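You operate a simulated robot arm through the tools that you are given. There is no shell and no other tool.

The job below is to be done with a simulated two-armed robot. You get a single attempt, and the scene is never put back.

JOB
Rinse the gold piston clean under the nozzle and rack it.
Fine: it goes on the drying rack; leave the pump off, the nozzle down and the lid shut. Where these are worked on the way, their far stop is far enough and under half their travel is too little: nozzle. What is to be rubbed or washed off counts as gone when no trace of it is left.

It is judged by the outcome, as a careful person would: the job done as asked, and still so three seconds after it is handed in. It fails if anything else is knocked over, pushed out of place, dropped, spilled or broken. Lids that push on must go on centred and level and be pressed home; caps that screw on are set level and turned clockwise until they are tight.

ROBOT AND FRAMES
Two 7-joint arms with two-finger grippers on one trunk, on a base that drives. Base frame: it is fixed to the floor where the robot stands at the start and does not move with it; the origin is under the middle of the robot, x ahead of it, y to its left, z up; the surface under the hand at the start is at about z = 938. Units: mm, rad, N and s.
The left shoulder is at the start at [50, 175, 1182], the right one opposite. With the tool pointing down near the work surface each hand reaches from about 220 to 840 mm from the robot's upright axis, wherever it stands, measured 20 degrees to its own side. Places, roughly: blue drum [800, 1000, 400]; drain valve [400, -200, 600]; drying rack [700, 400, 900]; nozzle [700, -100, 900]; pump switch [400, 0, 800]; washer lid [600, -100, 900]. Payload 2.94 kg a hand.
Tool frame (each hand has its own): the origin (TCP) lies between the finger pads and is the grasp point; the fingertips stand 30 mm ahead of it; z points along the fingers, y is the line along which they close. Largest opening 138 mm; the body of the gripper starts 109 mm behind the TCP.
Orientation is that of the tool frame in the base frame, as [roll, pitch, yaw] about the fixed x, y, z axes, in that order (R = Rz(yaw) Ry(pitch) Rx(roll)). With the fingers straight down and closing along the base's y, the tool's x points along the base's -x, its y along +y and its z along -z.

CONTROLS
- The arms move only by the tool move_arm. It takes "left_targets", "right_targets" or both (then of equal length, played together; a hand with none holds still); each is a list of rows, each an object of numbers (a shift or turn left out is 0, a gripper value left out holds the last): "tx", "ty", "tz": the shift along the base's x, y, z in units of 20 mm (1.0 is 20 mm); "rx", "ry", "rz": the turn, a rotation vector about the base's x, y, z in units of 8 degrees (1.0 is 8 degrees); "grip": the gripper command, from -1 (shut) to 1 (fully open), values between in proportion. In form: [{"tx": .., "ty": .., "tz": .., "rx": .., "ry": .., "rz": .., "grip": ..}, ...]. A call has 1 to 20 rows; each row shifts and turns the commanded pose from where the row before left it. A call with a number of a shift or a turn outside -1 to 1 is refused whole. Each row takes 0.2 s and may step no farther than 50 mm and 0.15 rad from the row before; otherwise, or with a gripper value out of range, the whole call is refused. Where a pose cannot be reached the arm comes as near as it can. A force on the tool above 90 N (or 10 N above the force at the start of the call, whichever is more), or a blocked arm, ends the call early, and 0.2 s more pass. Each finger halts on what it meets, pressing with about 37 N; the grip force reading is that of the motor and also rises with nothing between the fingers. The clock runs only during rows and for 0.2 s after the last one: add rows that do not move to give the fingers time. It gives the time, the measured TCP pose, the force on the tool (base axes), the opening and the grip force at its end, in the units of the frame above (readings bear some noise), with the torque about the TCP (base axes, N m) and any sound that the robot's microphone picked up.
- Cameras (640 x 400 px; columns grow to the right, rows downward): "scene" is now at [118.7, 23.3, 1656.1]; the picture's right is [0.29, -0.96, 0.00], its down [-0.74, -0.23, -0.63] and it looks along [0.61, 0.19, -0.77] (base axes); focal length 214 px, centre (320, 200). "left" rides on the left gripper at [71, -19, -146] in its tool frame; the picture's right is [0.26, 0.96, 0.00], its down [-0.85, 0.23, -0.48] and it looks along [-0.46, 0.12, 0.88] (tool axes); focal length 280 px, centre (320, 200). "right" rides on the right gripper at [71, 19, -146] in its tool frame; the picture's right is [-0.26, 0.97, 0.00], its down [-0.85, -0.23, -0.48] and it looks along [-0.46, -0.12, 0.88] (tool axes); focal length 280 px, centre (320, 200). There is no depth. A picture from a camera that has moved, and an enlarged one, comes with that camera's place and axes in the base frame and with its lens.
- get_image(camera): a new picture of that camera. No time passes.
- move_column(by): slides the trunk up (or, below 0, down) by that many mm; the arms and the scene camera ride with it, the base frame stays. It gives what a move gives, with no picture.
- drive_base(legs): drives the robot by 1 to 6 legs, each [ahead, turn to the left] in mm and rad, along the robot's own axes; the way and the turn of a leg run together, so that a leg with both is an arc; at most 1500 mm and 3.142 rad a leg. The arms and the cameras ride along, it lands a little off, and it stops where it bumps. It gives what a move gives.
- pan_tilt(pan, tilt): turns the head with the scene camera to pan (to the left, within 2.094 rad either way) and tilt (down, from -0.506 to 1.204), counted from straight ahead of the robot. It gives what a move gives.
- close_up(camera, box): a new picture of the part [left, top, right, bottom] of that camera's present view, enlarged. No time passes.
- finish_job(): hands the job in; it is judged then, once.

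Places have to be worked out from the pictures, the camera data and where the tool is seen. Open the grippers and draw the arms clear of the work before you hand the job in, unless the task says otherwise.

The tools are called by a JSON object that holds its "api" and its "payload". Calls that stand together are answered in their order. move_arm: Moves the arms, as the interface text tells. Its arguments: {"type":"object","properties":{"left_targets":{"type":"array","items":{"type":"object","properties":{"tx":{"type":"number"},"ty":{"type":"number"},"tz":{"type":"number"},"rx":{"type":"number"},"ry":{"type":"number"},"rz":{"type":"number"},"grip":{"type":"number"}}}},"right_targets":{"type":"array","items":{"type":"object","properties":{"tx":{"type":"number"},"ty":{"type":"number"},"tz":{"type":"number"},"rx":{"type":"number"},"ry":{"type":"number"},"rz":{"type":"number"},"grip":{"type":"number"}}}}},"required":[]} The other tools are called the same way: move_column (by) slides the trunk up or down; drive_base (legs) drives the base; pan_tilt (pan, tilt) turns the head that bears the scene camera; get_image (camera) takes a picture; close_up (camera, box) takes an enlarged picture of a part of a camera's view; finish_job () hands the job in.

At the start:

```text
t: 0.0
left_eef_pos: [566.2, 366.5, 1437.5]
left_orientation: [-3.141, -0.001, -3.141]
left_wrist_force: [0.8, -0.5, 1.5]
left_wrist_torque: [0.0, -0.04, -0.02]
left_grip_width: 137.8
left_grip_force: 0.0
right_eef_pos: [586.6, -150.6, 1392.2]
right_orientation: [-3.141, -0.001, 3.141]
right_wrist_force: [0.3, -0.6, -0.4]
right_wrist_torque: [0.0, -0.01, -0.03]
right_grip_width: 138.0
right_grip_force: 0.0
trunk travel left (down, up): [-355.0, 379.0]
robot x, y, heading: [-3.8, 3.3, -0.0]
head pan, tilt: [0.298, 0.883]
```

scene: 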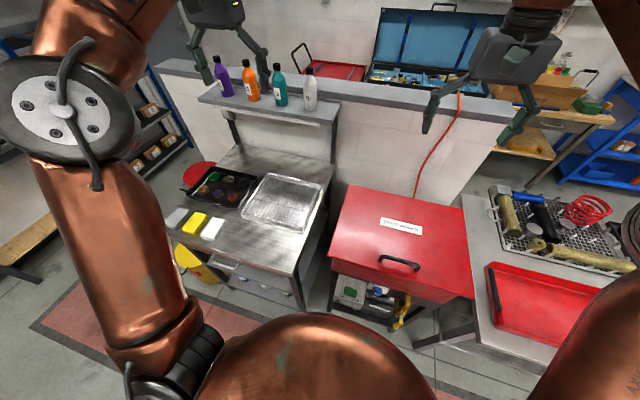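
right: 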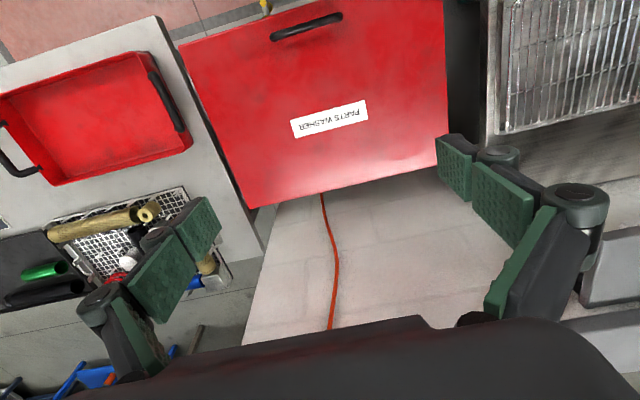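
left: 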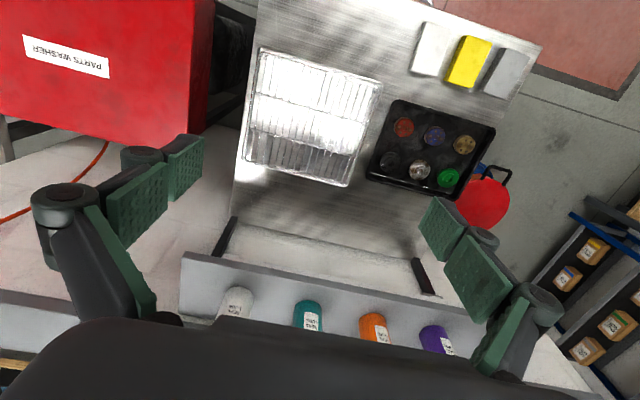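

I start by looking closer at the tray of pistons, the washer and the surroundings before moving anything.

{"api": "close_up", "payload": {"camera": "scene", "box": [160, 130, 340, 260]}}

{"api": "close_up", "payload": {"camera": "scene", "box": [310, 170, 490, 350]}}

{"api": "close_up", "payload": {"camera": "left", "box": [220, 20, 540, 220]}}

{"api": "close_up", "payload": {"camera": "scene", "box": [460, 160, 640, 360]}}

```text
3.08 times, centred on (250, 195) of scene
camera zoom: at [118.7, 23.3, 1656.1], right [0.29, -0.96, 0.0], down [-0.74, -0.23, -0.63], along [0.61, 0.19, -0.77], focal length 660 px, centre (535, 215)
```

zoom: 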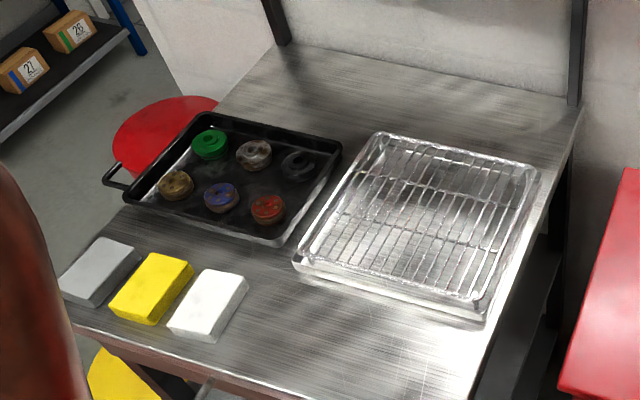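

```text
2.22 times, centred on (400, 260) of scene
camera zoom: at [118.7, 23.3, 1656.1], right [0.29, -0.96, 0.0], down [-0.74, -0.23, -0.63], along [0.61, 0.19, -0.77], focal length 477 px, centre (142, 67)
```

zoom: 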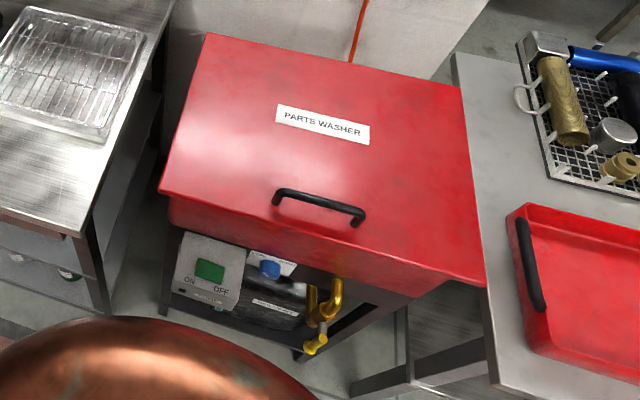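

```text
2.00 times, centred on (380, 120) of left
camera zoom: at [496.5, 347.3, 1582.8], right [-0.26, 0.96, 0.0], down [0.85, 0.23, 0.48], along [0.46, 0.12, -0.88], focal length 561 px, centre (200, 360)
```

zoom: 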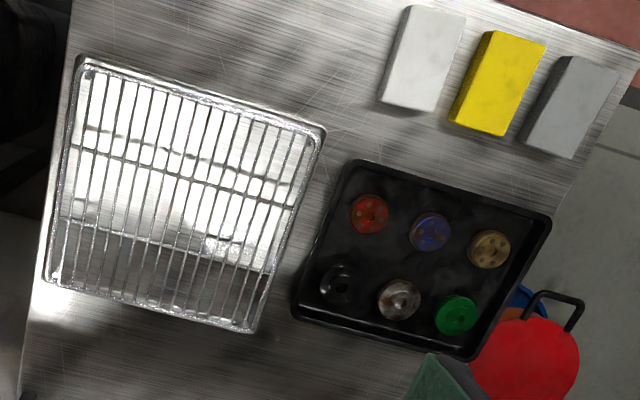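

```text
2.00 times, centred on (550, 260) of scene
camera zoom: at [118.7, 23.3, 1656.1], right [0.29, -0.96, 0.0], down [-0.74, -0.23, -0.63], along [0.61, 0.19, -0.77], focal length 429 px, centre (-140, 80)
```

zoom: 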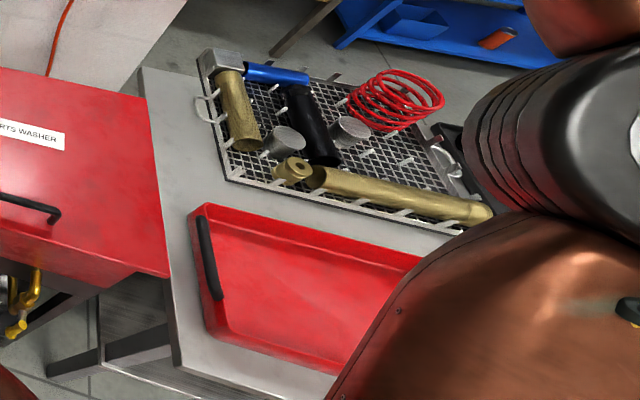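

The gold piston is in the black tray at about [598, 713, 955], the rack near [631, 363], and the washer lid handle near [505, -158, 920]. I'll turn the head to look at the washer, switch and valve more squarely.

{"api": "pan_tilt", "payload": {"pan": -0.25, "tilt": 0.95}}

{"api": "get_image", "payload": {"camera": "scene"}}

{"api": "close_up", "payload": {"camera": "scene", "box": [200, 180, 440, 400]}}

```text
t: 1.0
left_eef_pos: [566.8, 366.6, 1437.7]
left_orientation: [-3.141, 0.0, 3.141]
left_wrist_force: [-0.3, 0.5, 0.5]
left_wrist_torque: [0.01, 0.0, 0.0]
left_grip_width: 137.9
left_grip_force: 0.1
right_eef_pos: [586.3, -151.5, 1391.4]
right_orientation: [-3.142, 0.0, 3.141]
right_wrist_force: [-1.3, 0.7, -0.3]
right_wrist_torque: [0.0, 0.01, 0.0]
right_grip_width: 137.9
right_grip_force: 0.1
trunk travel left (down, up): [-355.0, 379.0]
robot x, y, heading: [-0.1, 0.5, -0.002]
head pan, tilt: [-0.25, 0.949]
```

```text
taken
camera scene: at [116.1, -17.0, 1651.2], right [-0.25, -0.97, 0.0], down [-0.79, 0.2, -0.58], along [0.56, -0.14, -0.81], focal length 214 px, centre (320, 200)
```

scene: 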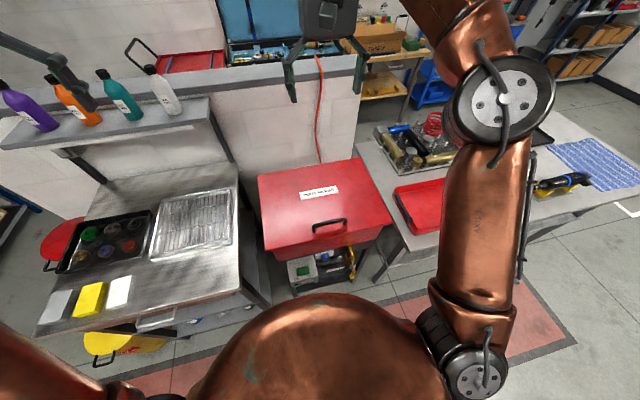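

```text
1.82 times, centred on (320, 290) of scene
camera zoom: at [116.1, -17.0, 1651.2], right [-0.25, -0.97, 0.0], down [-0.79, 0.2, -0.58], along [0.56, -0.14, -0.81], focal length 390 px, centre (320, 36)
```

zoom: 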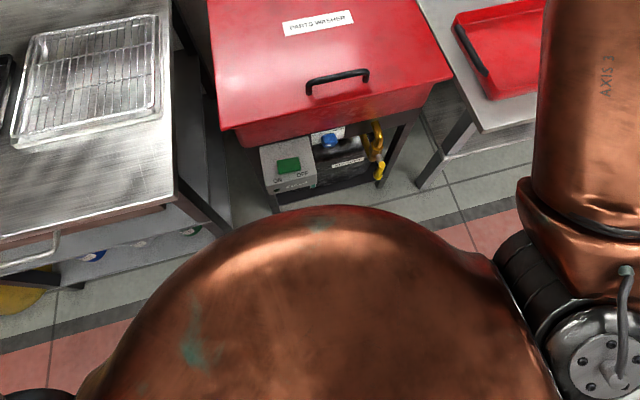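

Zooming onto the switch, drain valve and handle.

{"api": "close_up", "payload": {"camera": "scene", "box": [280, 240, 370, 300]}}

{"api": "close_up", "payload": {"camera": "scene", "box": [250, 150, 410, 260]}}

{"api": "close_up", "payload": {"camera": "right", "box": [160, 0, 480, 200]}}

```text
6.67 times, centred on (325, 270) of scene
camera zoom: at [116.1, -17.0, 1651.2], right [-0.25, -0.97, 0.0], down [-0.79, 0.2, -0.58], along [0.56, -0.14, -0.81], focal length 1430 px, centre (287, -267)
```

zoom: 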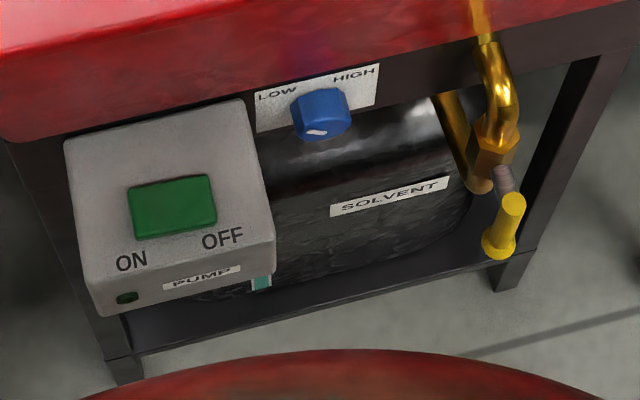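

```text
3.64 times, centred on (330, 205) of scene
camera zoom: at [116.1, -17.0, 1651.2], right [-0.25, -0.97, 0.0], down [-0.79, 0.2, -0.58], along [0.56, -0.14, -0.81], focal length 780 px, centre (284, 182)
```

zoom: 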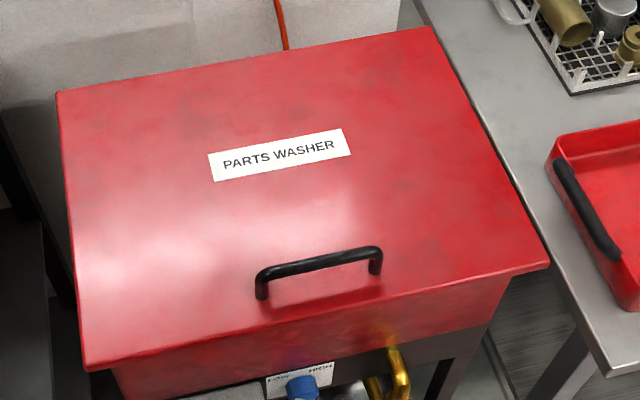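

```text
2.00 times, centred on (320, 100) of right
camera zoom: at [515.9, -131.5, 1537.2], right [0.26, 0.97, 0.0], down [0.85, -0.23, 0.48], along [0.46, -0.12, -0.88], focal length 561 px, centre (320, 400)
```

zoom: 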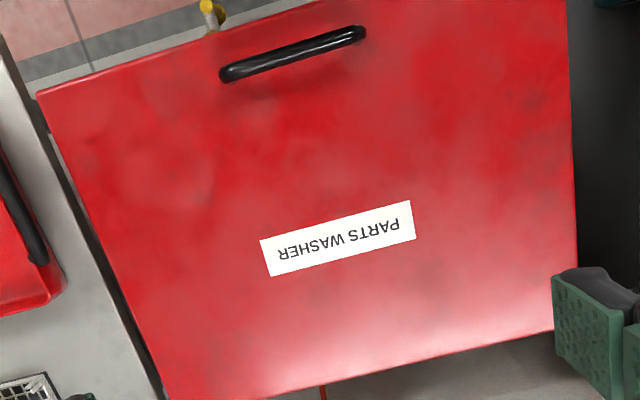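

The lid spans roughly x 450–827, y −400…97, with the handle bar at about [477, −145, 957]; the lamp under the pump switch is dark (off). I look at the clearance in front of the robot and what is to the left.

{"api": "pan_tilt", "payload": {"pan": 0.6, "tilt": 1.0}}

{"api": "get_image", "payload": {"camera": "scene"}}

{"api": "pan_tilt", "payload": {"pan": 0.0, "tilt": 1.2}}

{"api": "get_image", "payload": {"camera": "scene"}}

```text
t: 2.1
left_eef_pos: [567.5, 366.8, 1436.6]
left_orientation: [3.141, 0.0, -3.141]
left_wrist_force: [-0.2, 0.4, -0.3]
left_wrist_torque: [-0.02, 0.0, 0.01]
left_grip_width: 137.9
left_grip_force: 0.0
right_eef_pos: [586.4, -150.4, 1392.6]
right_orientation: [3.142, 0.0, -3.14]
right_wrist_force: [-0.4, 0.2, -0.5]
right_wrist_torque: [-0.02, -0.01, 0.02]
right_grip_width: 138.2
right_grip_force: 0.0
trunk travel left (down, up): [-355.0, 379.0]
robot x, y, heading: [0.6, 0.3, -0.002]
head pan, tilt: [0.6, 1.0]
```

```text
taken
camera scene: at [103.1, 40.1, 1647.6], right [0.56, -0.83, 0.0], down [-0.69, -0.47, -0.54], along [0.45, 0.3, -0.84], focal length 214 px, centre (320, 200)
```

scene: 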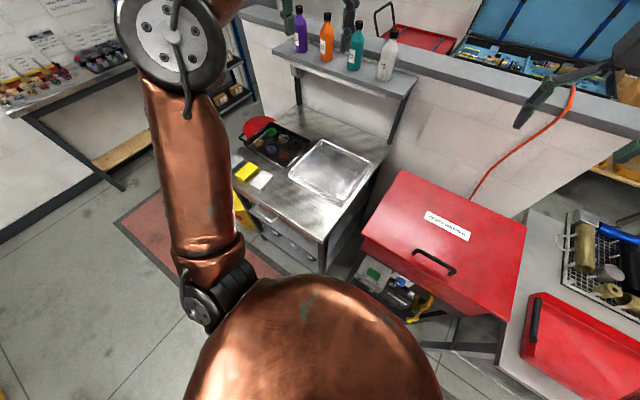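

```text
t: 3.1
left_eef_pos: [567.1, 366.3, 1437.6]
left_orientation: [3.141, 0.0, -3.141]
left_wrist_force: [-0.6, -0.4, -0.5]
left_wrist_torque: [-0.02, -0.03, -0.01]
left_grip_width: 138.2
left_grip_force: 0.0
right_eef_pos: [586.5, -150.2, 1391.8]
right_orientation: [3.141, -0.001, -3.141]
right_wrist_force: [-0.1, 0.1, -0.7]
right_wrist_torque: [0.01, 0.01, 0.02]
right_grip_width: 138.1
right_grip_force: 0.0
trunk travel left (down, up): [-355.0, 379.0]
robot x, y, heading: [-1.4, 1.4, -0.001]
head pan, tilt: [0.0, 1.201]
```

```text
taken
camera scene: at [101.5, 0.9, 1635.0], right [0.0, -1.0, 0.0], down [-0.93, 0.0, -0.36], along [0.36, 0.0, -0.93], focal length 214 px, centre (320, 200)
```

scene: 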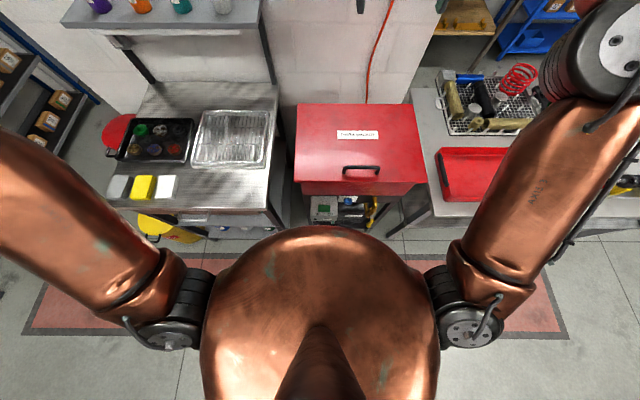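

The handle lies along y, so I rotate the right gripper a quarter turn to close along x while lowering it to above the handle.

{"api": "move_arm", "payload": {"right_targets": [{"tx": -0.454, "ty": 0.02, "tz": -1, "rz": -0.9375}, {"tx": -0.454, "ty": 0.02, "tz": -1, "rz": -0.9375}, {"tx": -0.454, "ty": 0.02, "tz": -1, "rz": -0.9375}, {"tx": -0.454, "ty": 0.02, "tz": -1, "rz": -0.9375}, {"tx": -0.454, "ty": 0.02, "tz": -1, "rz": -0.9375}, {"tx": -0.454, "ty": 0.02, "tz": -1, "rz": -0.9375}, {"tx": -0.454, "ty": 0.02, "tz": -1, "rz": -0.9375}, {"tx": -0.454, "ty": 0.02, "tz": -1, "rz": -0.9375}, {"tx": -0.454, "ty": 0.02, "tz": -1, "rz": -0.9375}, {"tx": -0.454, "ty": 0.02, "tz": -1, "rz": -0.9375}, {"tx": -0.454, "ty": 0.02, "tz": -1, "rz": -0.9375}, {"tx": -0.454, "ty": 0.02, "tz": -1, "rz": -0.9375}, {"grip": 0.0}, {}]}}

{"api": "get_image", "payload": {"camera": "right"}}

{"api": "get_image", "payload": {"camera": "scene"}}

```text
t: 6.1
left_eef_pos: [566.9, 365.8, 1437.8]
left_orientation: [-3.141, 0.001, -3.141]
left_wrist_force: [-0.1, -0.9, 0.1]
left_wrist_torque: [0.02, 0.03, 0.01]
left_grip_width: 138.1
left_grip_force: 0.0
right_eef_pos: [477.5, -145.9, 1152.0]
right_orientation: [3.141, 0.0, 1.569]
right_wrist_force: [0.1, 0.5, 0.3]
right_wrist_torque: [-0.03, 0.01, 0.02]
right_grip_width: 84.0
right_grip_force: 1.2
trunk travel left (down, up): [-355.0, 379.0]
robot x, y, heading: [0.2, -3.7, 0.006]
head pan, tilt: [0.0, 1.201]
```

```text
taken
camera right: at [496.9, -75.8, 1297.5], right [0.96, -0.26, 0.0], down [-0.23, -0.85, 0.48], along [-0.13, -0.46, -0.88], focal length 280 px, centre (320, 200)
```

right: 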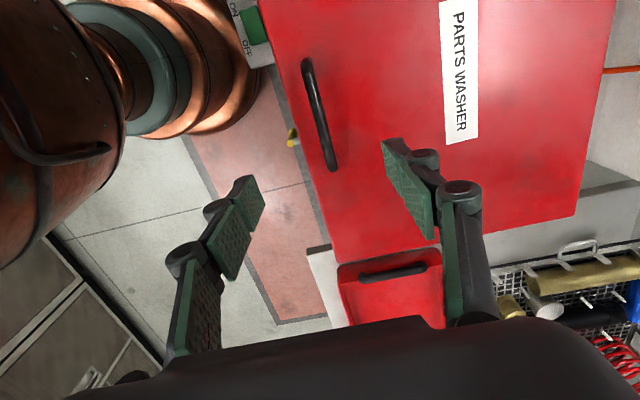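

```text
taken
camera scene: at [101.6, 0.6, 1635.0], right [0.0, -1.0, 0.0], down [-0.93, 0.0, -0.36], along [0.36, 0.0, -0.93], focal length 214 px, centre (320, 200)
```

scene: 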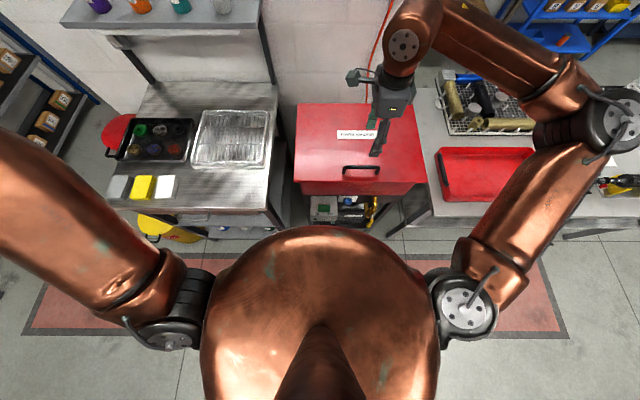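

The handle is at x≈477, y −82 to −215, right below the open gripper. I lower to about z = 975 and check from the wrist camera.

{"api": "move_arm", "payload": {"right_targets": [{"tz": -1}, {"tz": -1}, {"tz": -1}, {"tz": -1}, {"tz": -1}, {"tz": -1}, {"tz": -1}, {"tz": -1}, {"tz": -0.85}, {}]}}

{"api": "get_image", "payload": {"camera": "right"}}

{"api": "close_up", "payload": {"camera": "scene", "box": [290, 90, 430, 230]}}

```text
t: 8.3
left_eef_pos: [566.8, 366.7, 1437.7]
left_orientation: [-3.142, 0.0, -3.141]
left_wrist_force: [0.1, -0.1, -0.2]
left_wrist_torque: [0.0, -0.04, -0.01]
left_grip_width: 137.9
left_grip_force: 0.0
right_eef_pos: [476.8, -145.6, 974.1]
right_orientation: [-3.141, 0.001, 1.569]
right_wrist_force: [-1.2, 0.1, 0.2]
right_wrist_torque: [0.0, 0.01, 0.0]
right_grip_width: 69.0
right_grip_force: 0.2
trunk travel left (down, up): [-355.0, 379.0]
robot x, y, heading: [-2.2, 1.4, -0.002]
head pan, tilt: [0.0, 1.201]
```

```text
taken
camera right: at [496.8, -74.9, 1120.1], right [0.97, -0.26, 0.0], down [-0.23, -0.85, 0.48], along [-0.12, -0.46, -0.88], focal length 280 px, centre (320, 200)
```

right: 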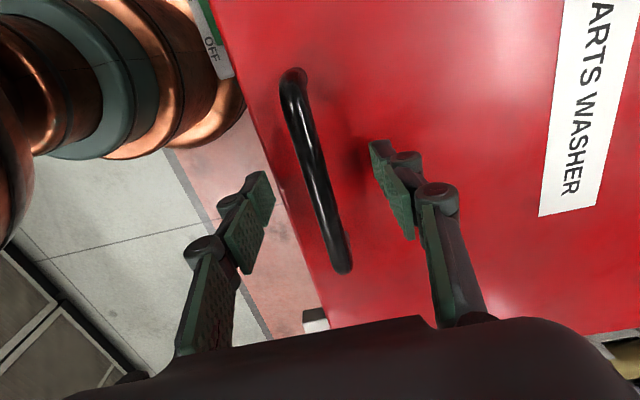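

```text
2.86 times, centred on (360, 160) of scene
camera zoom: at [101.3, 0.8, 1635.0], right [0.0, -1.0, 0.0], down [-0.93, 0.0, -0.36], along [0.36, 0.0, -0.93], focal length 613 px, centre (206, 314)
```

zoom: 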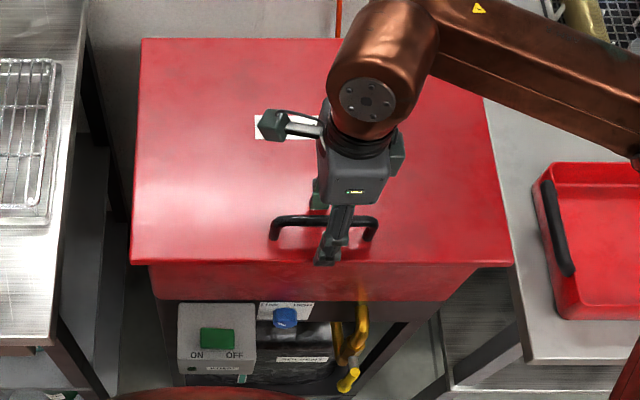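

The bar sits between the fingers at z≈959. I lower another 13 mm and close the fingers on it.

{"api": "move_arm", "payload": {"right_targets": [{"tz": -0.35}, {"tz": -0.3}, {"grip": -1}, {}, {}, {}, {}, {}, {}]}}

{"api": "get_image", "payload": {"camera": "right"}}

```text
t: 10.3
left_eef_pos: [564.7, 367.6, 1439.4]
left_orientation: [-3.141, 0.001, -3.14]
left_wrist_force: [0.0, 0.2, -1.2]
left_wrist_torque: [0.02, -0.02, -0.02]
left_grip_width: 137.8
left_grip_force: 0.0
right_eef_pos: [477.3, -145.8, 965.9]
right_orientation: [3.134, -0.004, 1.571]
right_wrist_force: [6.9, -3.4, 49.3]
right_wrist_torque: [-0.1, 1.01, -0.58]
right_grip_width: 11.7
right_grip_force: 37.7
trunk travel left (down, up): [-355.0, 379.0]
robot x, y, heading: [1.8, 0.4, 0.002]
head pan, tilt: [0.0, 1.201]
```

```text
taken
camera right: at [495.9, -74.3, 1111.1], right [0.96, -0.26, 0.01], down [-0.23, -0.85, 0.47], along [-0.12, -0.46, -0.88], focal length 280 px, centre (320, 200)
```

right: 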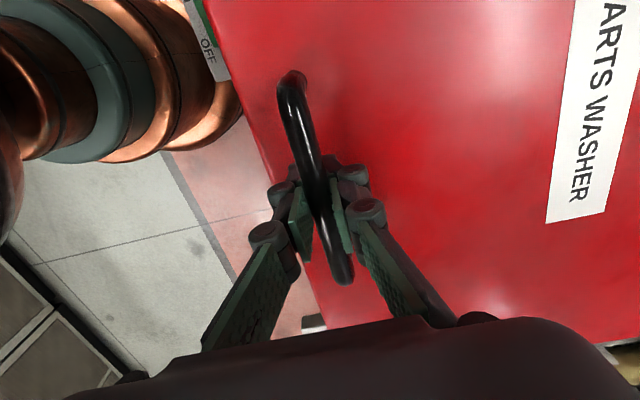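

The fingertips are pressing on the lid (top at about z 936), and the bar is gripped at 11.7 mm. I reopen a little, raise ~13 mm to get clearance for rotation, and regrip.

{"api": "move_arm", "payload": {"right_targets": [{"grip": -0.6}, {"tz": 0.65}, {}, {"grip": -1}, {}, {}, {}]}}

```text
t: 11.9
left_eef_pos: [567.4, 366.9, 1436.8]
left_orientation: [-3.141, 0.0, -3.141]
left_wrist_force: [-1.1, 0.0, 1.2]
left_wrist_torque: [-0.01, 0.01, 0.0]
left_grip_width: 138.4
left_grip_force: 0.0
right_eef_pos: [477.1, -146.3, 975.3]
right_orientation: [-3.141, 0.0, 1.571]
right_wrist_force: [9.3, 1.0, -4.7]
right_wrist_torque: [-0.27, 0.05, -0.26]
right_grip_width: 12.0
right_grip_force: 39.0
trunk travel left (down, up): [-355.0, 379.0]
robot x, y, heading: [0.8, -2.3, 0.001]
head pan, tilt: [0.0, 1.201]
```

Regripped at z≈975. Now I lift along the arc about the rear hinge, three small steps first, watching the force.

{"api": "move_arm", "payload": {"right_targets": [{"tx": 0.1, "tz": 0.92}, {"tx": 0.15, "tz": 0.9}, {"tx": 0.2, "tz": 0.9}, {}]}}

{"api": "close_up", "payload": {"camera": "scene", "box": [290, 90, 430, 230]}}

```text
t: 12.9
left_eef_pos: [572.8, 366.2, 1436.7]
left_orientation: [-3.14, -0.003, 3.141]
left_wrist_force: [0.3, -0.8, 0.2]
left_wrist_torque: [0.01, -0.01, -0.01]
left_grip_width: 138.2
left_grip_force: 0.1
right_eef_pos: [490.7, -147.0, 1027.8]
right_orientation: [-3.138, 0.001, 1.57]
right_wrist_force: [20.0, 1.8, -11.1]
right_wrist_torque: [0.27, 0.25, -0.13]
right_grip_width: 13.1
right_grip_force: 38.9
trunk travel left (down, up): [-355.0, 379.0]
robot x, y, heading: [-2.3, 0.5, -0.002]
head pan, tilt: [0.0, 1.201]
```

```text
2.86 times, centred on (360, 160) of scene
camera zoom: at [112.7, 0.7, 1634.9], right [0.0, -1.0, 0.0], down [-0.93, 0.0, -0.36], along [0.36, 0.0, -0.93], focal length 613 px, centre (206, 314)
```

zoom: 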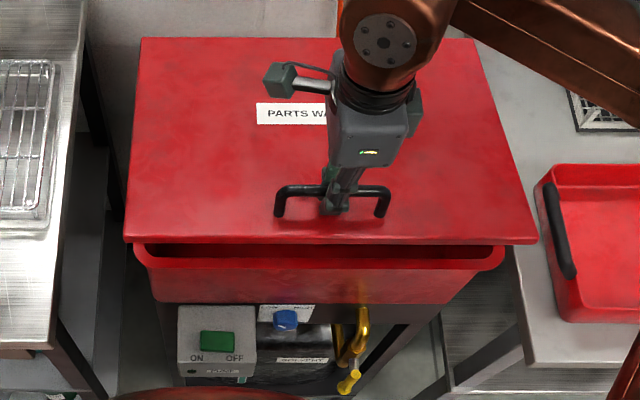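

The lid is lifting cleanly with a pull of 20 N in +x, so the hinge is a bit lower than I assumed. I continue on a corrected arc to about 24 degrees.

{"api": "move_arm", "payload": {"right_targets": [{"tx": 0.5, "tz": 0.875}, {"tx": 0.37, "tz": 0.85}, {"tx": 0.41, "tz": 0.835}, {"tx": 0.45, "tz": 0.81}, {"tx": 0.5, "tz": 0.79}, {}]}}

{"api": "close_up", "payload": {"camera": "scene", "box": [290, 90, 430, 230]}}

```text
t: 14.3
left_eef_pos: [571.5, 365.6, 1435.4]
left_orientation: [-3.142, -0.004, -3.141]
left_wrist_force: [-0.2, 0.3, -0.9]
left_wrist_torque: [0.0, -0.03, 0.0]
left_grip_width: 137.8
left_grip_force: 0.0
right_eef_pos: [532.7, -146.0, 1109.9]
right_orientation: [-3.139, -0.001, 1.571]
right_wrist_force: [16.5, -1.7, -14.9]
right_wrist_torque: [-0.36, 0.33, 0.08]
right_grip_width: 15.0
right_grip_force: 38.9
trunk travel left (down, up): [-355.0, 379.0]
robot x, y, heading: [-0.4, 0.5, -0.0]
head pan, tilt: [0.0, 1.201]
```

```text
2.86 times, centred on (360, 160) of scene
camera zoom: at [106.2, 0.0, 1634.7], right [0.0, -1.0, 0.0], down [-0.93, 0.0, -0.36], along [0.36, 0.0, -0.93], focal length 613 px, centre (206, 314)
```

zoom: 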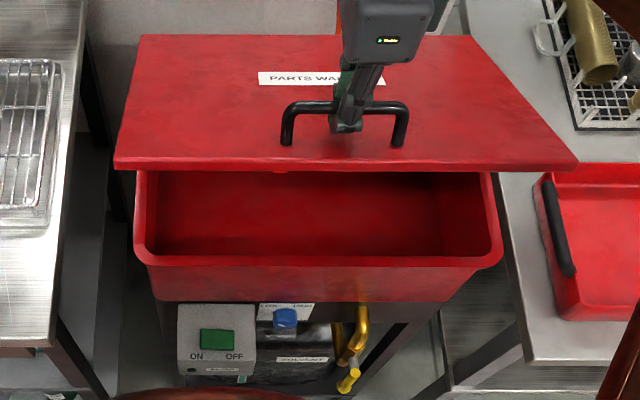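

The model matches (dx 56, dz 135 at about 24°). Continuing the arc to about 45 degrees.

{"api": "move_arm", "payload": {"right_targets": [{"tx": 0.6, "tz": 0.76}, {"tx": 0.58, "tz": 0.73}, {"tx": 0.61, "tz": 0.7}, {"tx": 0.65, "tz": 0.67}, {"tx": 0.69, "tz": 0.63}, {"tx": 0.72, "tz": 0.6}, {"tx": 0.74, "tz": 0.56}, {}]}}

{"api": "get_image", "payload": {"camera": "scene"}}

{"api": "get_image", "payload": {"camera": "right"}}

```text
t: 16.1
left_eef_pos: [581.2, 366.5, 1435.5]
left_orientation: [-3.141, -0.01, 3.141]
left_wrist_force: [-1.1, 0.2, -0.5]
left_wrist_torque: [0.01, -0.07, 0.02]
left_grip_width: 138.0
left_grip_force: 0.0
right_eef_pos: [632.9, -147.3, 1203.1]
right_orientation: [-3.135, 0.002, 1.572]
right_wrist_force: [8.1, -0.4, -16.9]
right_wrist_torque: [0.45, 0.07, -0.06]
right_grip_width: 14.6
right_grip_force: 37.7
trunk travel left (down, up): [-355.0, 379.0]
robot x, y, heading: [-1.7, -2.0, 0.002]
head pan, tilt: [0.0, 1.201]
```

```text
taken
camera scene: at [142.8, 0.2, 1635.8], right [0.0, -1.0, 0.0], down [-0.94, 0.0, -0.34], along [0.34, 0.0, -0.94], focal length 214 px, centre (320, 200)
```

scene: 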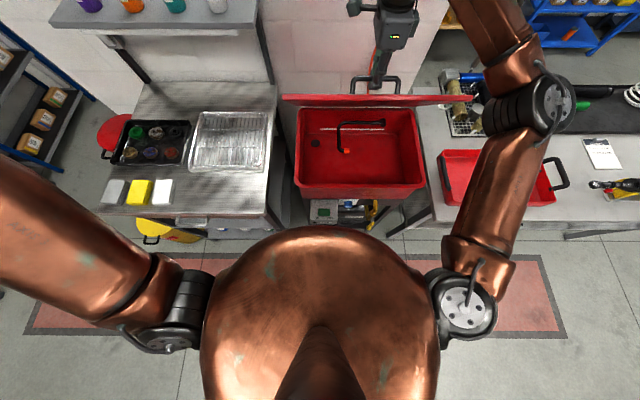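

```text
taken
camera right: at [653.5, -76.1, 1348.2], right [0.97, -0.26, -0.01], down [-0.23, -0.85, 0.48], along [-0.13, -0.46, -0.88], focal length 280 px, centre (320, 200)
```

right: 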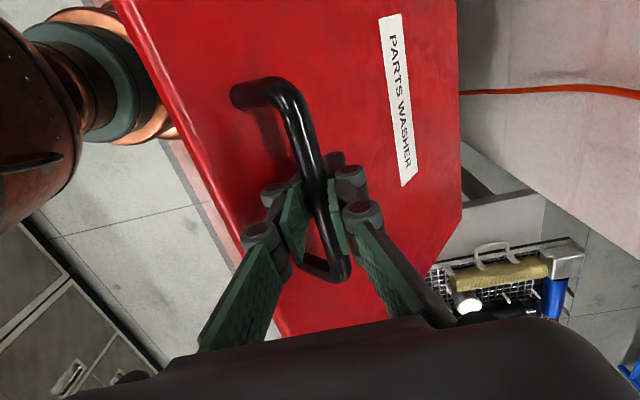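

The lid is at about 46° and the basin is visible: a black spout with an orange-red tip and a drain hole. I continue opening to about 66°, tilting the tool slightly forward for reach.

{"api": "move_arm", "payload": {"right_targets": [{"tx": 0.76, "tz": 0.5, "ry": -0.3}, {"tx": 0.8, "tz": 0.46, "ry": -0.3}, {"tx": 0.82, "tz": 0.43, "ry": -0.3}, {"tx": 0.84, "tz": 0.38, "ry": -0.3}, {"tx": 0.86, "tz": 0.34, "ry": -0.3}, {"tx": 0.88, "tz": 0.3, "ry": -0.3}, {"tx": 0.9, "tz": 0.25, "ry": -0.3}, {}]}}

{"api": "get_image", "payload": {"camera": "scene"}}

{"api": "get_image", "payload": {"camera": "right"}}

```text
t: 16.5
left_eef_pos: [574.8, 375.4, 1442.7]
left_orientation: [-3.113, 0.02, -3.119]
left_wrist_force: [-0.6, -0.6, 2.5]
left_wrist_torque: [0.13, -0.09, 0.03]
left_grip_width: 138.1
left_grip_force: 0.0
right_eef_pos: [637.1, -148.3, 1214.0]
right_orientation: [3.113, -0.003, 1.557]
right_wrist_force: [8.5, 19.6, -22.2]
right_wrist_torque: [-0.74, -0.12, 0.89]
right_grip_width: 13.0
right_grip_force: 39.8
trunk travel left (down, up): [-355.0, 379.0]
robot x, y, heading: [-2.3, -2.8, 0.002]
head pan, tilt: [0.0, 1.201]
stopped in row 1 (left hand): the arm was blocked; the commanded pose is now the measured one
```

```text
taken
camera scene: at [192.8, 2.3, 1635.8], right [0.0, -1.0, 0.0], down [-0.95, 0.0, -0.31], along [0.31, 0.0, -0.95], focal length 214 px, centre (320, 200)
```

scene: 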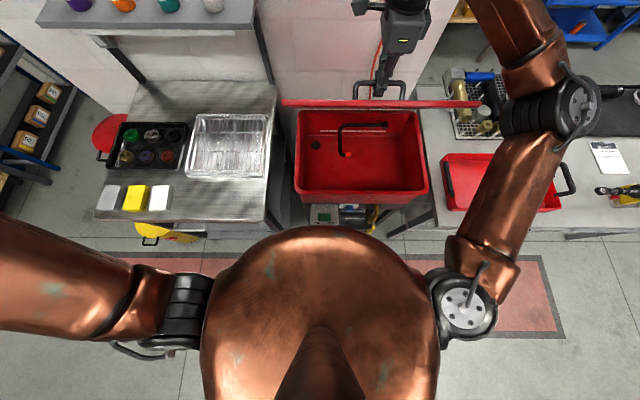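

```text
taken
camera right: at [653.3, -77.7, 1359.9], right [0.96, -0.28, 0.03], down [-0.26, -0.85, 0.47], along [-0.11, -0.46, -0.88], focal length 280 px, centre (320, 200)
```

right: 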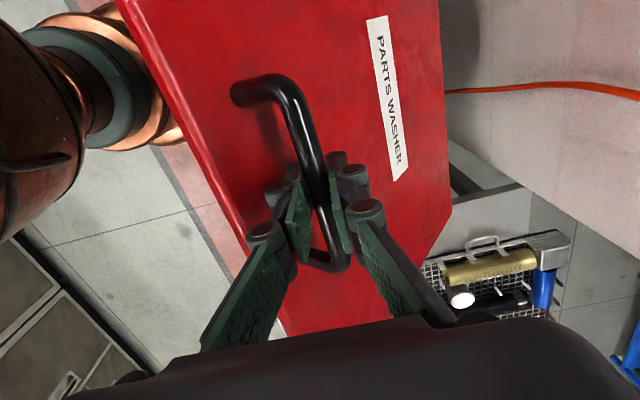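

The left arm reported being blocked although I did not command it: the trunk seems to lean forward as the right hand reaches. I look at the left arm and hand to see what holds it.

{"api": "pan_tilt", "payload": {"pan": 0.4, "tilt": 0.6}}

{"api": "get_image", "payload": {"camera": "scene"}}

{"api": "get_image", "payload": {"camera": "left"}}

```text
t: 17.5
left_eef_pos: [622.6, 413.1, 1410.8]
left_orientation: [-3.054, -0.009, -2.981]
left_wrist_force: [-0.4, 0.7, 0.4]
left_wrist_torque: [-0.01, -0.05, 0.02]
left_grip_width: 137.8
left_grip_force: 0.0
right_eef_pos: [663.7, -175.2, 1233.3]
right_orientation: [-3.133, -0.072, 1.483]
right_wrist_force: [8.6, 27.5, -21.8]
right_wrist_torque: [0.39, 0.1, 0.93]
right_grip_width: 14.6
right_grip_force: 40.5
trunk travel left (down, up): [-355.0, 379.0]
robot x, y, heading: [-2.1, 1.8, -0.002]
head pan, tilt: [0.4, 0.6]
```

```text
taken
camera scene: at [268.6, 42.0, 1676.4], right [0.39, -0.92, -0.03], down [-0.59, -0.22, -0.78], along [0.71, 0.32, -0.63], focal length 214 px, centre (320, 200)
```

scene: 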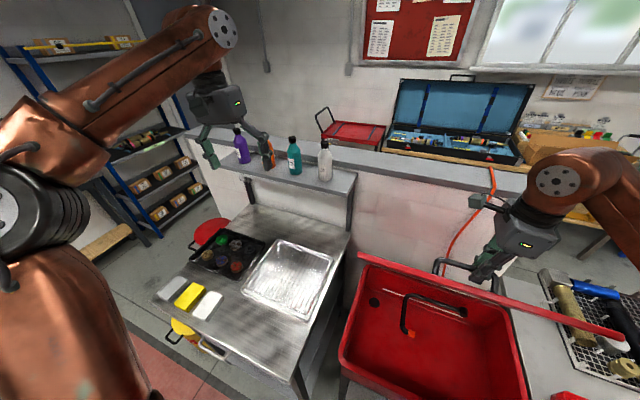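

```text
taken
camera left: at [554.6, 394.8, 1558.3], right [-0.41, 0.91, -0.08], down [0.8, 0.4, 0.45], along [0.44, 0.12, -0.89], focal length 280 px, centre (320, 200)
```

left: 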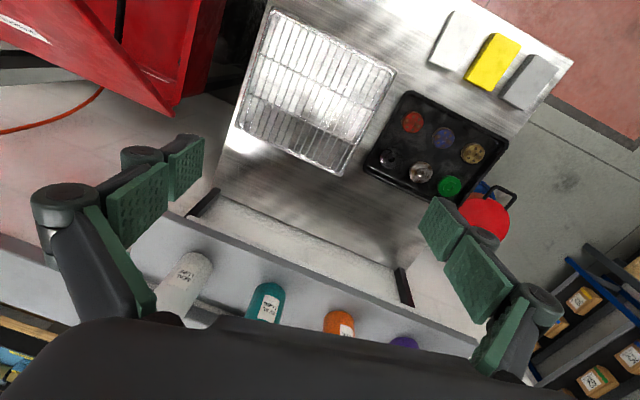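

The camera pose shows the whole robot tipping forward about its front by roughly 0.08 rad: both arms reaching out is too front-heavy. I pull the left arm straight back toward the body to shift the weight rearward, holding the right hand on the handle.

{"api": "move_arm", "payload": {"left_targets": [{"tx": -1}, {"tx": -1}, {"tx": -1}, {"tx": -1}]}}

{"api": "get_image", "payload": {"camera": "scene"}}

```text
t: 17.9
left_eef_pos: [599.5, 450.6, 1359.1]
left_orientation: [-3.071, -0.136, -2.84]
left_wrist_force: [1.5, -1.7, 2.1]
left_wrist_torque: [0.36, 0.11, -0.04]
left_grip_width: 137.7
left_grip_force: 0.1
right_eef_pos: [618.8, -201.2, 1287.8]
right_orientation: [3.134, -0.169, 1.433]
right_wrist_force: [2.1, 5.6, -3.6]
right_wrist_torque: [-0.64, 0.21, 0.0]
right_grip_width: 0.0
right_grip_force: 28.5
trunk travel left (down, up): [-355.0, 379.0]
robot x, y, heading: [1.7, -1.9, -0.0]
head pan, tilt: [0.4, 0.6]
stopped in row 1 (left hand): the arm was blocked; the commanded pose is now the measured one
```

```text
taken
camera scene: at [301.2, 39.2, 1675.5], right [0.39, -0.92, -0.04], down [-0.6, -0.22, -0.77], along [0.7, 0.32, -0.64], focal length 214 px, centre (320, 200)
```

scene: 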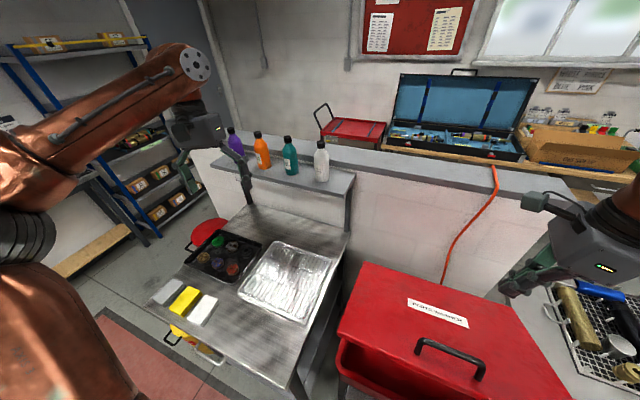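

The right fingers slipped off the handle and the lid has dropped back most of the way, and the robot still creeps forward. I retract both hands toward the body together to bring the weight back.

{"api": "move_arm", "payload": {"left_targets": [{"tx": -1}, {"tx": -1}, {"tx": -1}, {"tx": -1}, {"tx": -1}], "right_targets": [{"tx": -1}, {"tx": -1}, {"tx": -1}, {"tx": -1}, {"tx": -1}]}}

{"api": "get_image", "payload": {"camera": "scene"}}

```text
t: 18.2
left_eef_pos: [543.4, 487.5, 1302.5]
left_orientation: [3.126, -0.26, -2.706]
left_wrist_force: [-1.2, -1.6, 3.8]
left_wrist_torque: [0.17, -0.27, 0.0]
left_grip_width: 138.0
left_grip_force: 0.1
right_eef_pos: [527.0, -215.2, 1347.7]
right_orientation: [3.044, -0.269, 1.427]
right_wrist_force: [1.5, 4.3, -1.1]
right_wrist_torque: [-0.39, 0.25, 0.03]
right_grip_width: 0.0
right_grip_force: 27.9
trunk travel left (down, up): [-355.0, 379.0]
robot x, y, heading: [-6.2, 0.8, -0.006]
head pan, tilt: [0.4, 0.6]
stopped in row 1 (left hand): the arm was blocked; the commanded pose is now the measured one
```

```text
taken
camera scene: at [296.7, 38.9, 1675.2], right [0.38, -0.92, -0.04], down [-0.6, -0.22, -0.77], along [0.7, 0.32, -0.64], focal length 214 px, centre (320, 200)
```

scene: 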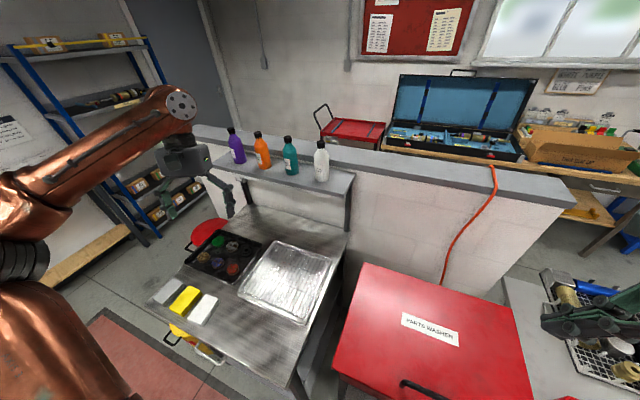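

The lean has stopped growing (head back 5 mm) and the lid has fallen shut, but both arms are still drifting. I wait a few idle rows to see whether everything settles.

{"api": "move_arm", "payload": {"left_targets": [{}, {}, {}], "right_targets": [{}, {}, {}]}}

{"api": "get_image", "payload": {"camera": "scene"}}

```text
t: 18.5
left_eef_pos: [442.8, 516.4, 1235.7]
left_orientation: [3.021, -0.382, -2.57]
left_wrist_force: [-7.2, 8.5, -30.1]
left_wrist_torque: [-1.56, 0.88, 0.38]
left_grip_width: 138.0
left_grip_force: 0.1
right_eef_pos: [368.4, -230.9, 1388.6]
right_orientation: [2.909, -0.306, 1.44]
right_wrist_force: [1.4, 2.1, 0.9]
right_wrist_torque: [-0.14, 0.26, 0.08]
right_grip_width: 0.1
right_grip_force: 28.3
trunk travel left (down, up): [-355.0, 379.0]
robot x, y, heading: [1.5, -1.9, -0.004]
head pan, tilt: [0.4, 0.6]
stopped in row 1 (left hand): the arm was blocked; the commanded pose is now the measured one
```

```text
taken
camera scene: at [213.1, 35.7, 1679.8], right [0.39, -0.92, -0.02], down [-0.56, -0.22, -0.8], along [0.73, 0.32, -0.6], focal length 214 px, centre (320, 200)
```

scene: 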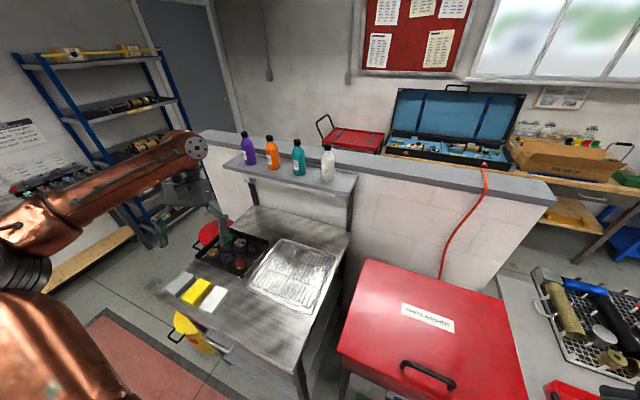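

The robot is now rocking back upright. I keep idling until it has settled.

{"api": "move_arm", "payload": {"left_targets": [{}, {}, {}], "right_targets": [{}, {}, {}]}}

{"api": "get_image", "payload": {"camera": "scene"}}

```text
t: 18.9
left_eef_pos: [335.8, 518.5, 1257.6]
left_orientation: [3.095, -0.331, -2.598]
left_wrist_force: [-1.6, 1.5, 6.8]
left_wrist_torque: [-0.15, -0.52, -0.03]
left_grip_width: 137.4
left_grip_force: 0.0
right_eef_pos: [257.7, -219.1, 1398.6]
right_orientation: [2.83, -0.278, 1.471]
right_wrist_force: [2.4, 2.7, 2.2]
right_wrist_torque: [-0.38, 0.37, -0.01]
right_grip_width: 0.0
right_grip_force: 28.5
trunk travel left (down, up): [-355.0, 379.0]
robot x, y, heading: [5.7, -0.3, 0.005]
head pan, tilt: [0.4, 0.6]
stopped in row 1 (right hand): the arm was blocked; the commanded pose is now the measured one
```

```text
taken
camera scene: at [73.8, 42.5, 1687.1], right [0.39, -0.92, 0.02], down [-0.49, -0.22, -0.84], along [0.78, 0.32, -0.54], focal length 214 px, centre (320, 200)
```

scene: 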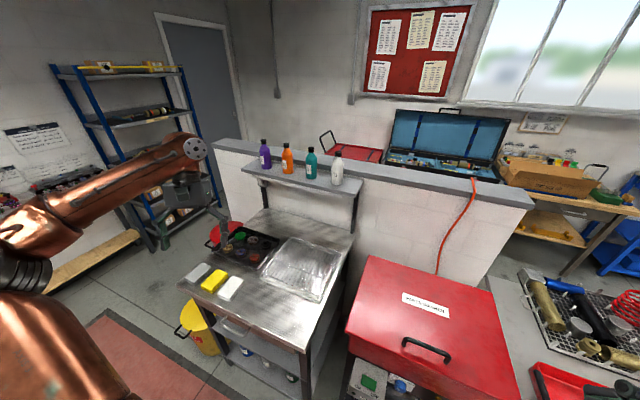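

Head now slightly behind neutral; the robot is rocking back onto its rear wheels. Idle again for a short time and re-check.

{"api": "move_arm", "payload": {"left_targets": [{}, {}], "right_targets": [{}, {}]}}

{"api": "get_image", "payload": {"camera": "scene"}}

```text
t: 19.6
left_eef_pos: [431.1, 512.6, 1137.6]
left_orientation: [2.944, -0.432, -2.441]
left_wrist_force: [1.5, 0.8, 0.4]
left_wrist_torque: [-0.08, 0.14, 0.01]
left_grip_width: 137.9
left_grip_force: 0.1
right_eef_pos: [286.6, -230.8, 1374.2]
right_orientation: [2.844, -0.26, 1.456]
right_wrist_force: [-1.2, 0.2, 0.3]
right_wrist_torque: [-0.03, -0.01, -0.02]
right_grip_width: 0.1
right_grip_force: 28.5
trunk travel left (down, up): [-355.0, 379.0]
robot x, y, heading: [0.3, 0.9, 0.001]
head pan, tilt: [0.4, 0.6]
stopped in row 2 (left hand): the arm was blocked; the commanded pose is now the measured one
```

```text
taken
camera scene: at [253.7, 38.4, 1677.4], right [0.39, -0.92, -0.03], down [-0.58, -0.22, -0.78], along [0.72, 0.32, -0.62], focal length 214 px, centre (320, 200)
```

scene: 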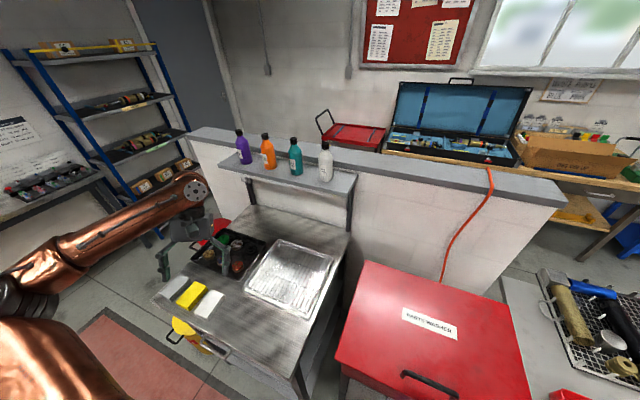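

The robot is rocking on its wheels and my idle rows re-latch the arms while it sways. I let time pass with only a head move, so the arms just hold.

{"api": "pan_tilt", "payload": {"pan": 0.4, "tilt": 0.65}}

{"api": "get_image", "payload": {"camera": "scene"}}

```text
t: 20.3
left_eef_pos: [353.8, 508.6, 1215.5]
left_orientation: [3.077, -0.349, -2.539]
left_wrist_force: [5.5, 0.3, 3.5]
left_wrist_torque: [-0.02, 0.34, 0.03]
left_grip_width: 138.1
left_grip_force: 0.0
right_eef_pos: [249.3, -223.7, 1388.4]
right_orientation: [2.839, -0.277, 1.471]
right_wrist_force: [1.2, 3.4, 1.3]
right_wrist_torque: [-0.31, 0.12, -0.07]
right_grip_width: 0.0
right_grip_force: 29.1
trunk travel left (down, up): [-355.0, 379.0]
robot x, y, heading: [-0.9, -4.3, -0.001]
head pan, tilt: [0.4, 0.649]
```

```text
taken
camera scene: at [99.9, 36.6, 1679.2], right [0.39, -0.92, 0.01], down [-0.54, -0.24, -0.8], along [0.74, 0.31, -0.59], focal length 214 px, centre (320, 200)
```

scene: 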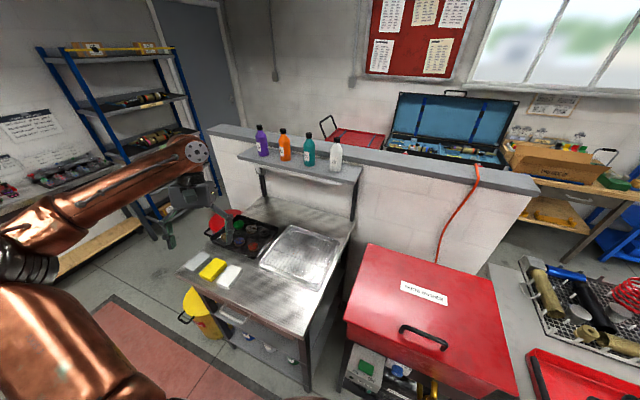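

Near upright again. I keep passing time with small head moves until the sway dies out.

{"api": "pan_tilt", "payload": {"pan": 0.4, "tilt": 0.7}}

{"api": "get_image", "payload": {"camera": "scene"}}

{"api": "pan_tilt", "payload": {"pan": 0.4, "tilt": 0.75}}

{"api": "get_image", "payload": {"camera": "scene"}}

```text
t: 20.9
left_eef_pos: [382.9, 508.1, 1153.2]
left_orientation: [3.007, -0.435, -2.44]
left_wrist_force: [2.3, -1.3, 0.0]
left_wrist_torque: [0.1, 0.13, -0.04]
left_grip_width: 137.6
left_grip_force: 0.0
right_eef_pos: [257.1, -228.9, 1381.4]
right_orientation: [2.836, -0.275, 1.46]
right_wrist_force: [0.4, -0.6, 0.0]
right_wrist_torque: [0.05, 0.04, 0.05]
right_grip_width: 0.0
right_grip_force: 28.6
trunk travel left (down, up): [-355.0, 379.0]
robot x, y, heading: [-0.8, -3.5, -0.002]
head pan, tilt: [0.4, 0.7]
```

```text
taken
camera scene: at [178.2, 33.4, 1671.1], right [0.39, -0.92, -0.01], down [-0.62, -0.25, -0.75], along [0.68, 0.3, -0.67], focal length 214 px, centre (320, 200)
```

scene: 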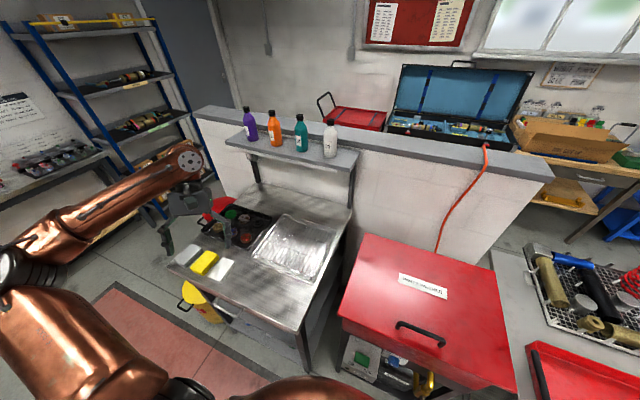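

```text
t: 21.5
left_eef_pos: [392.1, 509.7, 1196.8]
left_orientation: [3.039, -0.406, -2.51]
left_wrist_force: [0.8, -0.6, -1.5]
left_wrist_torque: [0.03, 0.2, 0.01]
left_grip_width: 137.8
left_grip_force: 0.1
right_eef_pos: [291.1, -229.7, 1381.5]
right_orientation: [2.87, -0.276, 1.451]
right_wrist_force: [-0.9, 0.1, 0.0]
right_wrist_torque: [0.06, -0.04, 0.01]
right_grip_width: 0.0
right_grip_force: 28.3
trunk travel left (down, up): [-355.0, 379.0]
robot x, y, heading: [-0.7, 1.0, -0.0]
head pan, tilt: [0.4, 0.75]
```

```text
taken
camera scene: at [164.0, 29.7, 1666.7], right [0.39, -0.92, -0.01], down [-0.65, -0.26, -0.72], along [0.66, 0.29, -0.7], focal length 214 px, centre (320, 200)
```

scene: 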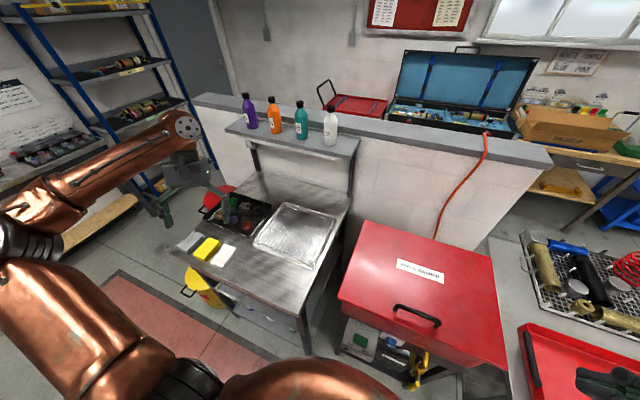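

The sway is damping. Two more short waits.

{"api": "pan_tilt", "payload": {"pan": 0.3, "tilt": 0.85}}

{"api": "get_image", "payload": {"camera": "scene"}}

{"api": "pan_tilt", "payload": {"pan": 0.298, "tilt": 0.883}}

{"api": "get_image", "payload": {"camera": "scene"}}

```text
t: 22.2
left_eef_pos: [376.9, 511.5, 1206.6]
left_orientation: [3.049, -0.387, -2.535]
left_wrist_force: [0.3, 0.5, -0.5]
left_wrist_torque: [0.02, 0.16, -0.02]
left_grip_width: 138.1
left_grip_force: 0.1
right_eef_pos: [277.7, -226.4, 1382.0]
right_orientation: [2.859, -0.276, 1.457]
right_wrist_force: [1.6, -0.1, -0.8]
right_wrist_torque: [-0.02, 0.2, 0.04]
right_grip_width: 0.0
right_grip_force: 28.3
trunk travel left (down, up): [-355.0, 379.0]
robot x, y, heading: [3.3, -4.7, 0.002]
head pan, tilt: [0.3, 0.85]
```

```text
taken
camera scene: at [136.1, 23.9, 1657.9], right [0.3, -0.95, 0.0], down [-0.72, -0.22, -0.65], along [0.62, 0.2, -0.76], focal length 214 px, centre (320, 200)
```

scene: 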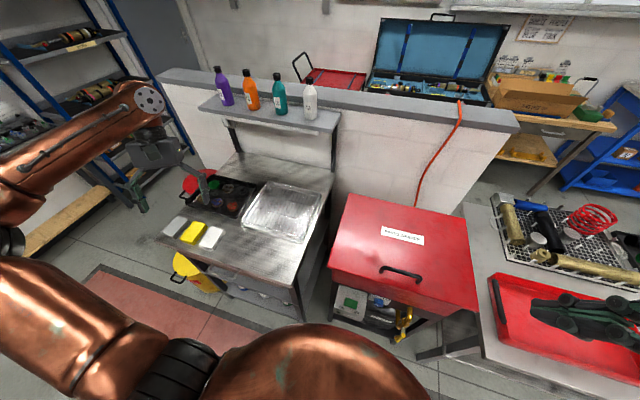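

```text
t: 22.8
left_eef_pos: [370.7, 511.4, 1208.8]
left_orientation: [3.053, -0.383, -2.538]
left_wrist_force: [1.2, 0.2, -0.1]
left_wrist_torque: [0.0, 0.15, 0.0]
left_grip_width: 138.1
left_grip_force: 0.1
right_eef_pos: [270.9, -226.6, 1381.7]
right_orientation: [2.852, -0.275, 1.457]
right_wrist_force: [1.2, 0.1, 0.1]
right_wrist_torque: [-0.04, 0.13, 0.04]
right_grip_width: 0.0
right_grip_force: 28.5
trunk travel left (down, up): [-355.0, 379.0]
robot x, y, heading: [4.4, -1.8, 0.006]
head pan, tilt: [0.298, 0.883]
```

```text
taken
camera scene: at [125.8, 23.8, 1655.4], right [0.29, -0.96, 0.0], down [-0.74, -0.23, -0.63], along [0.6, 0.19, -0.78], focal length 214 px, centre (320, 200)
```

scene: 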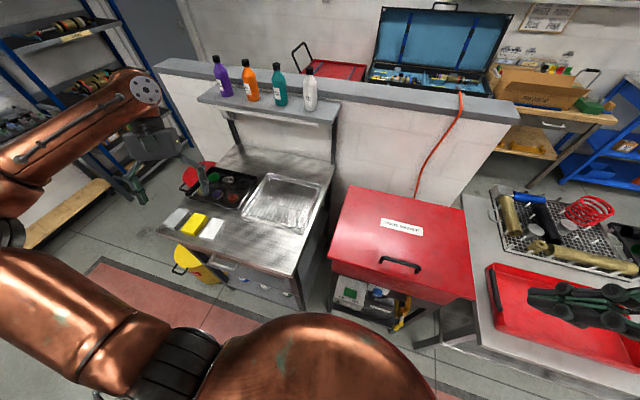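

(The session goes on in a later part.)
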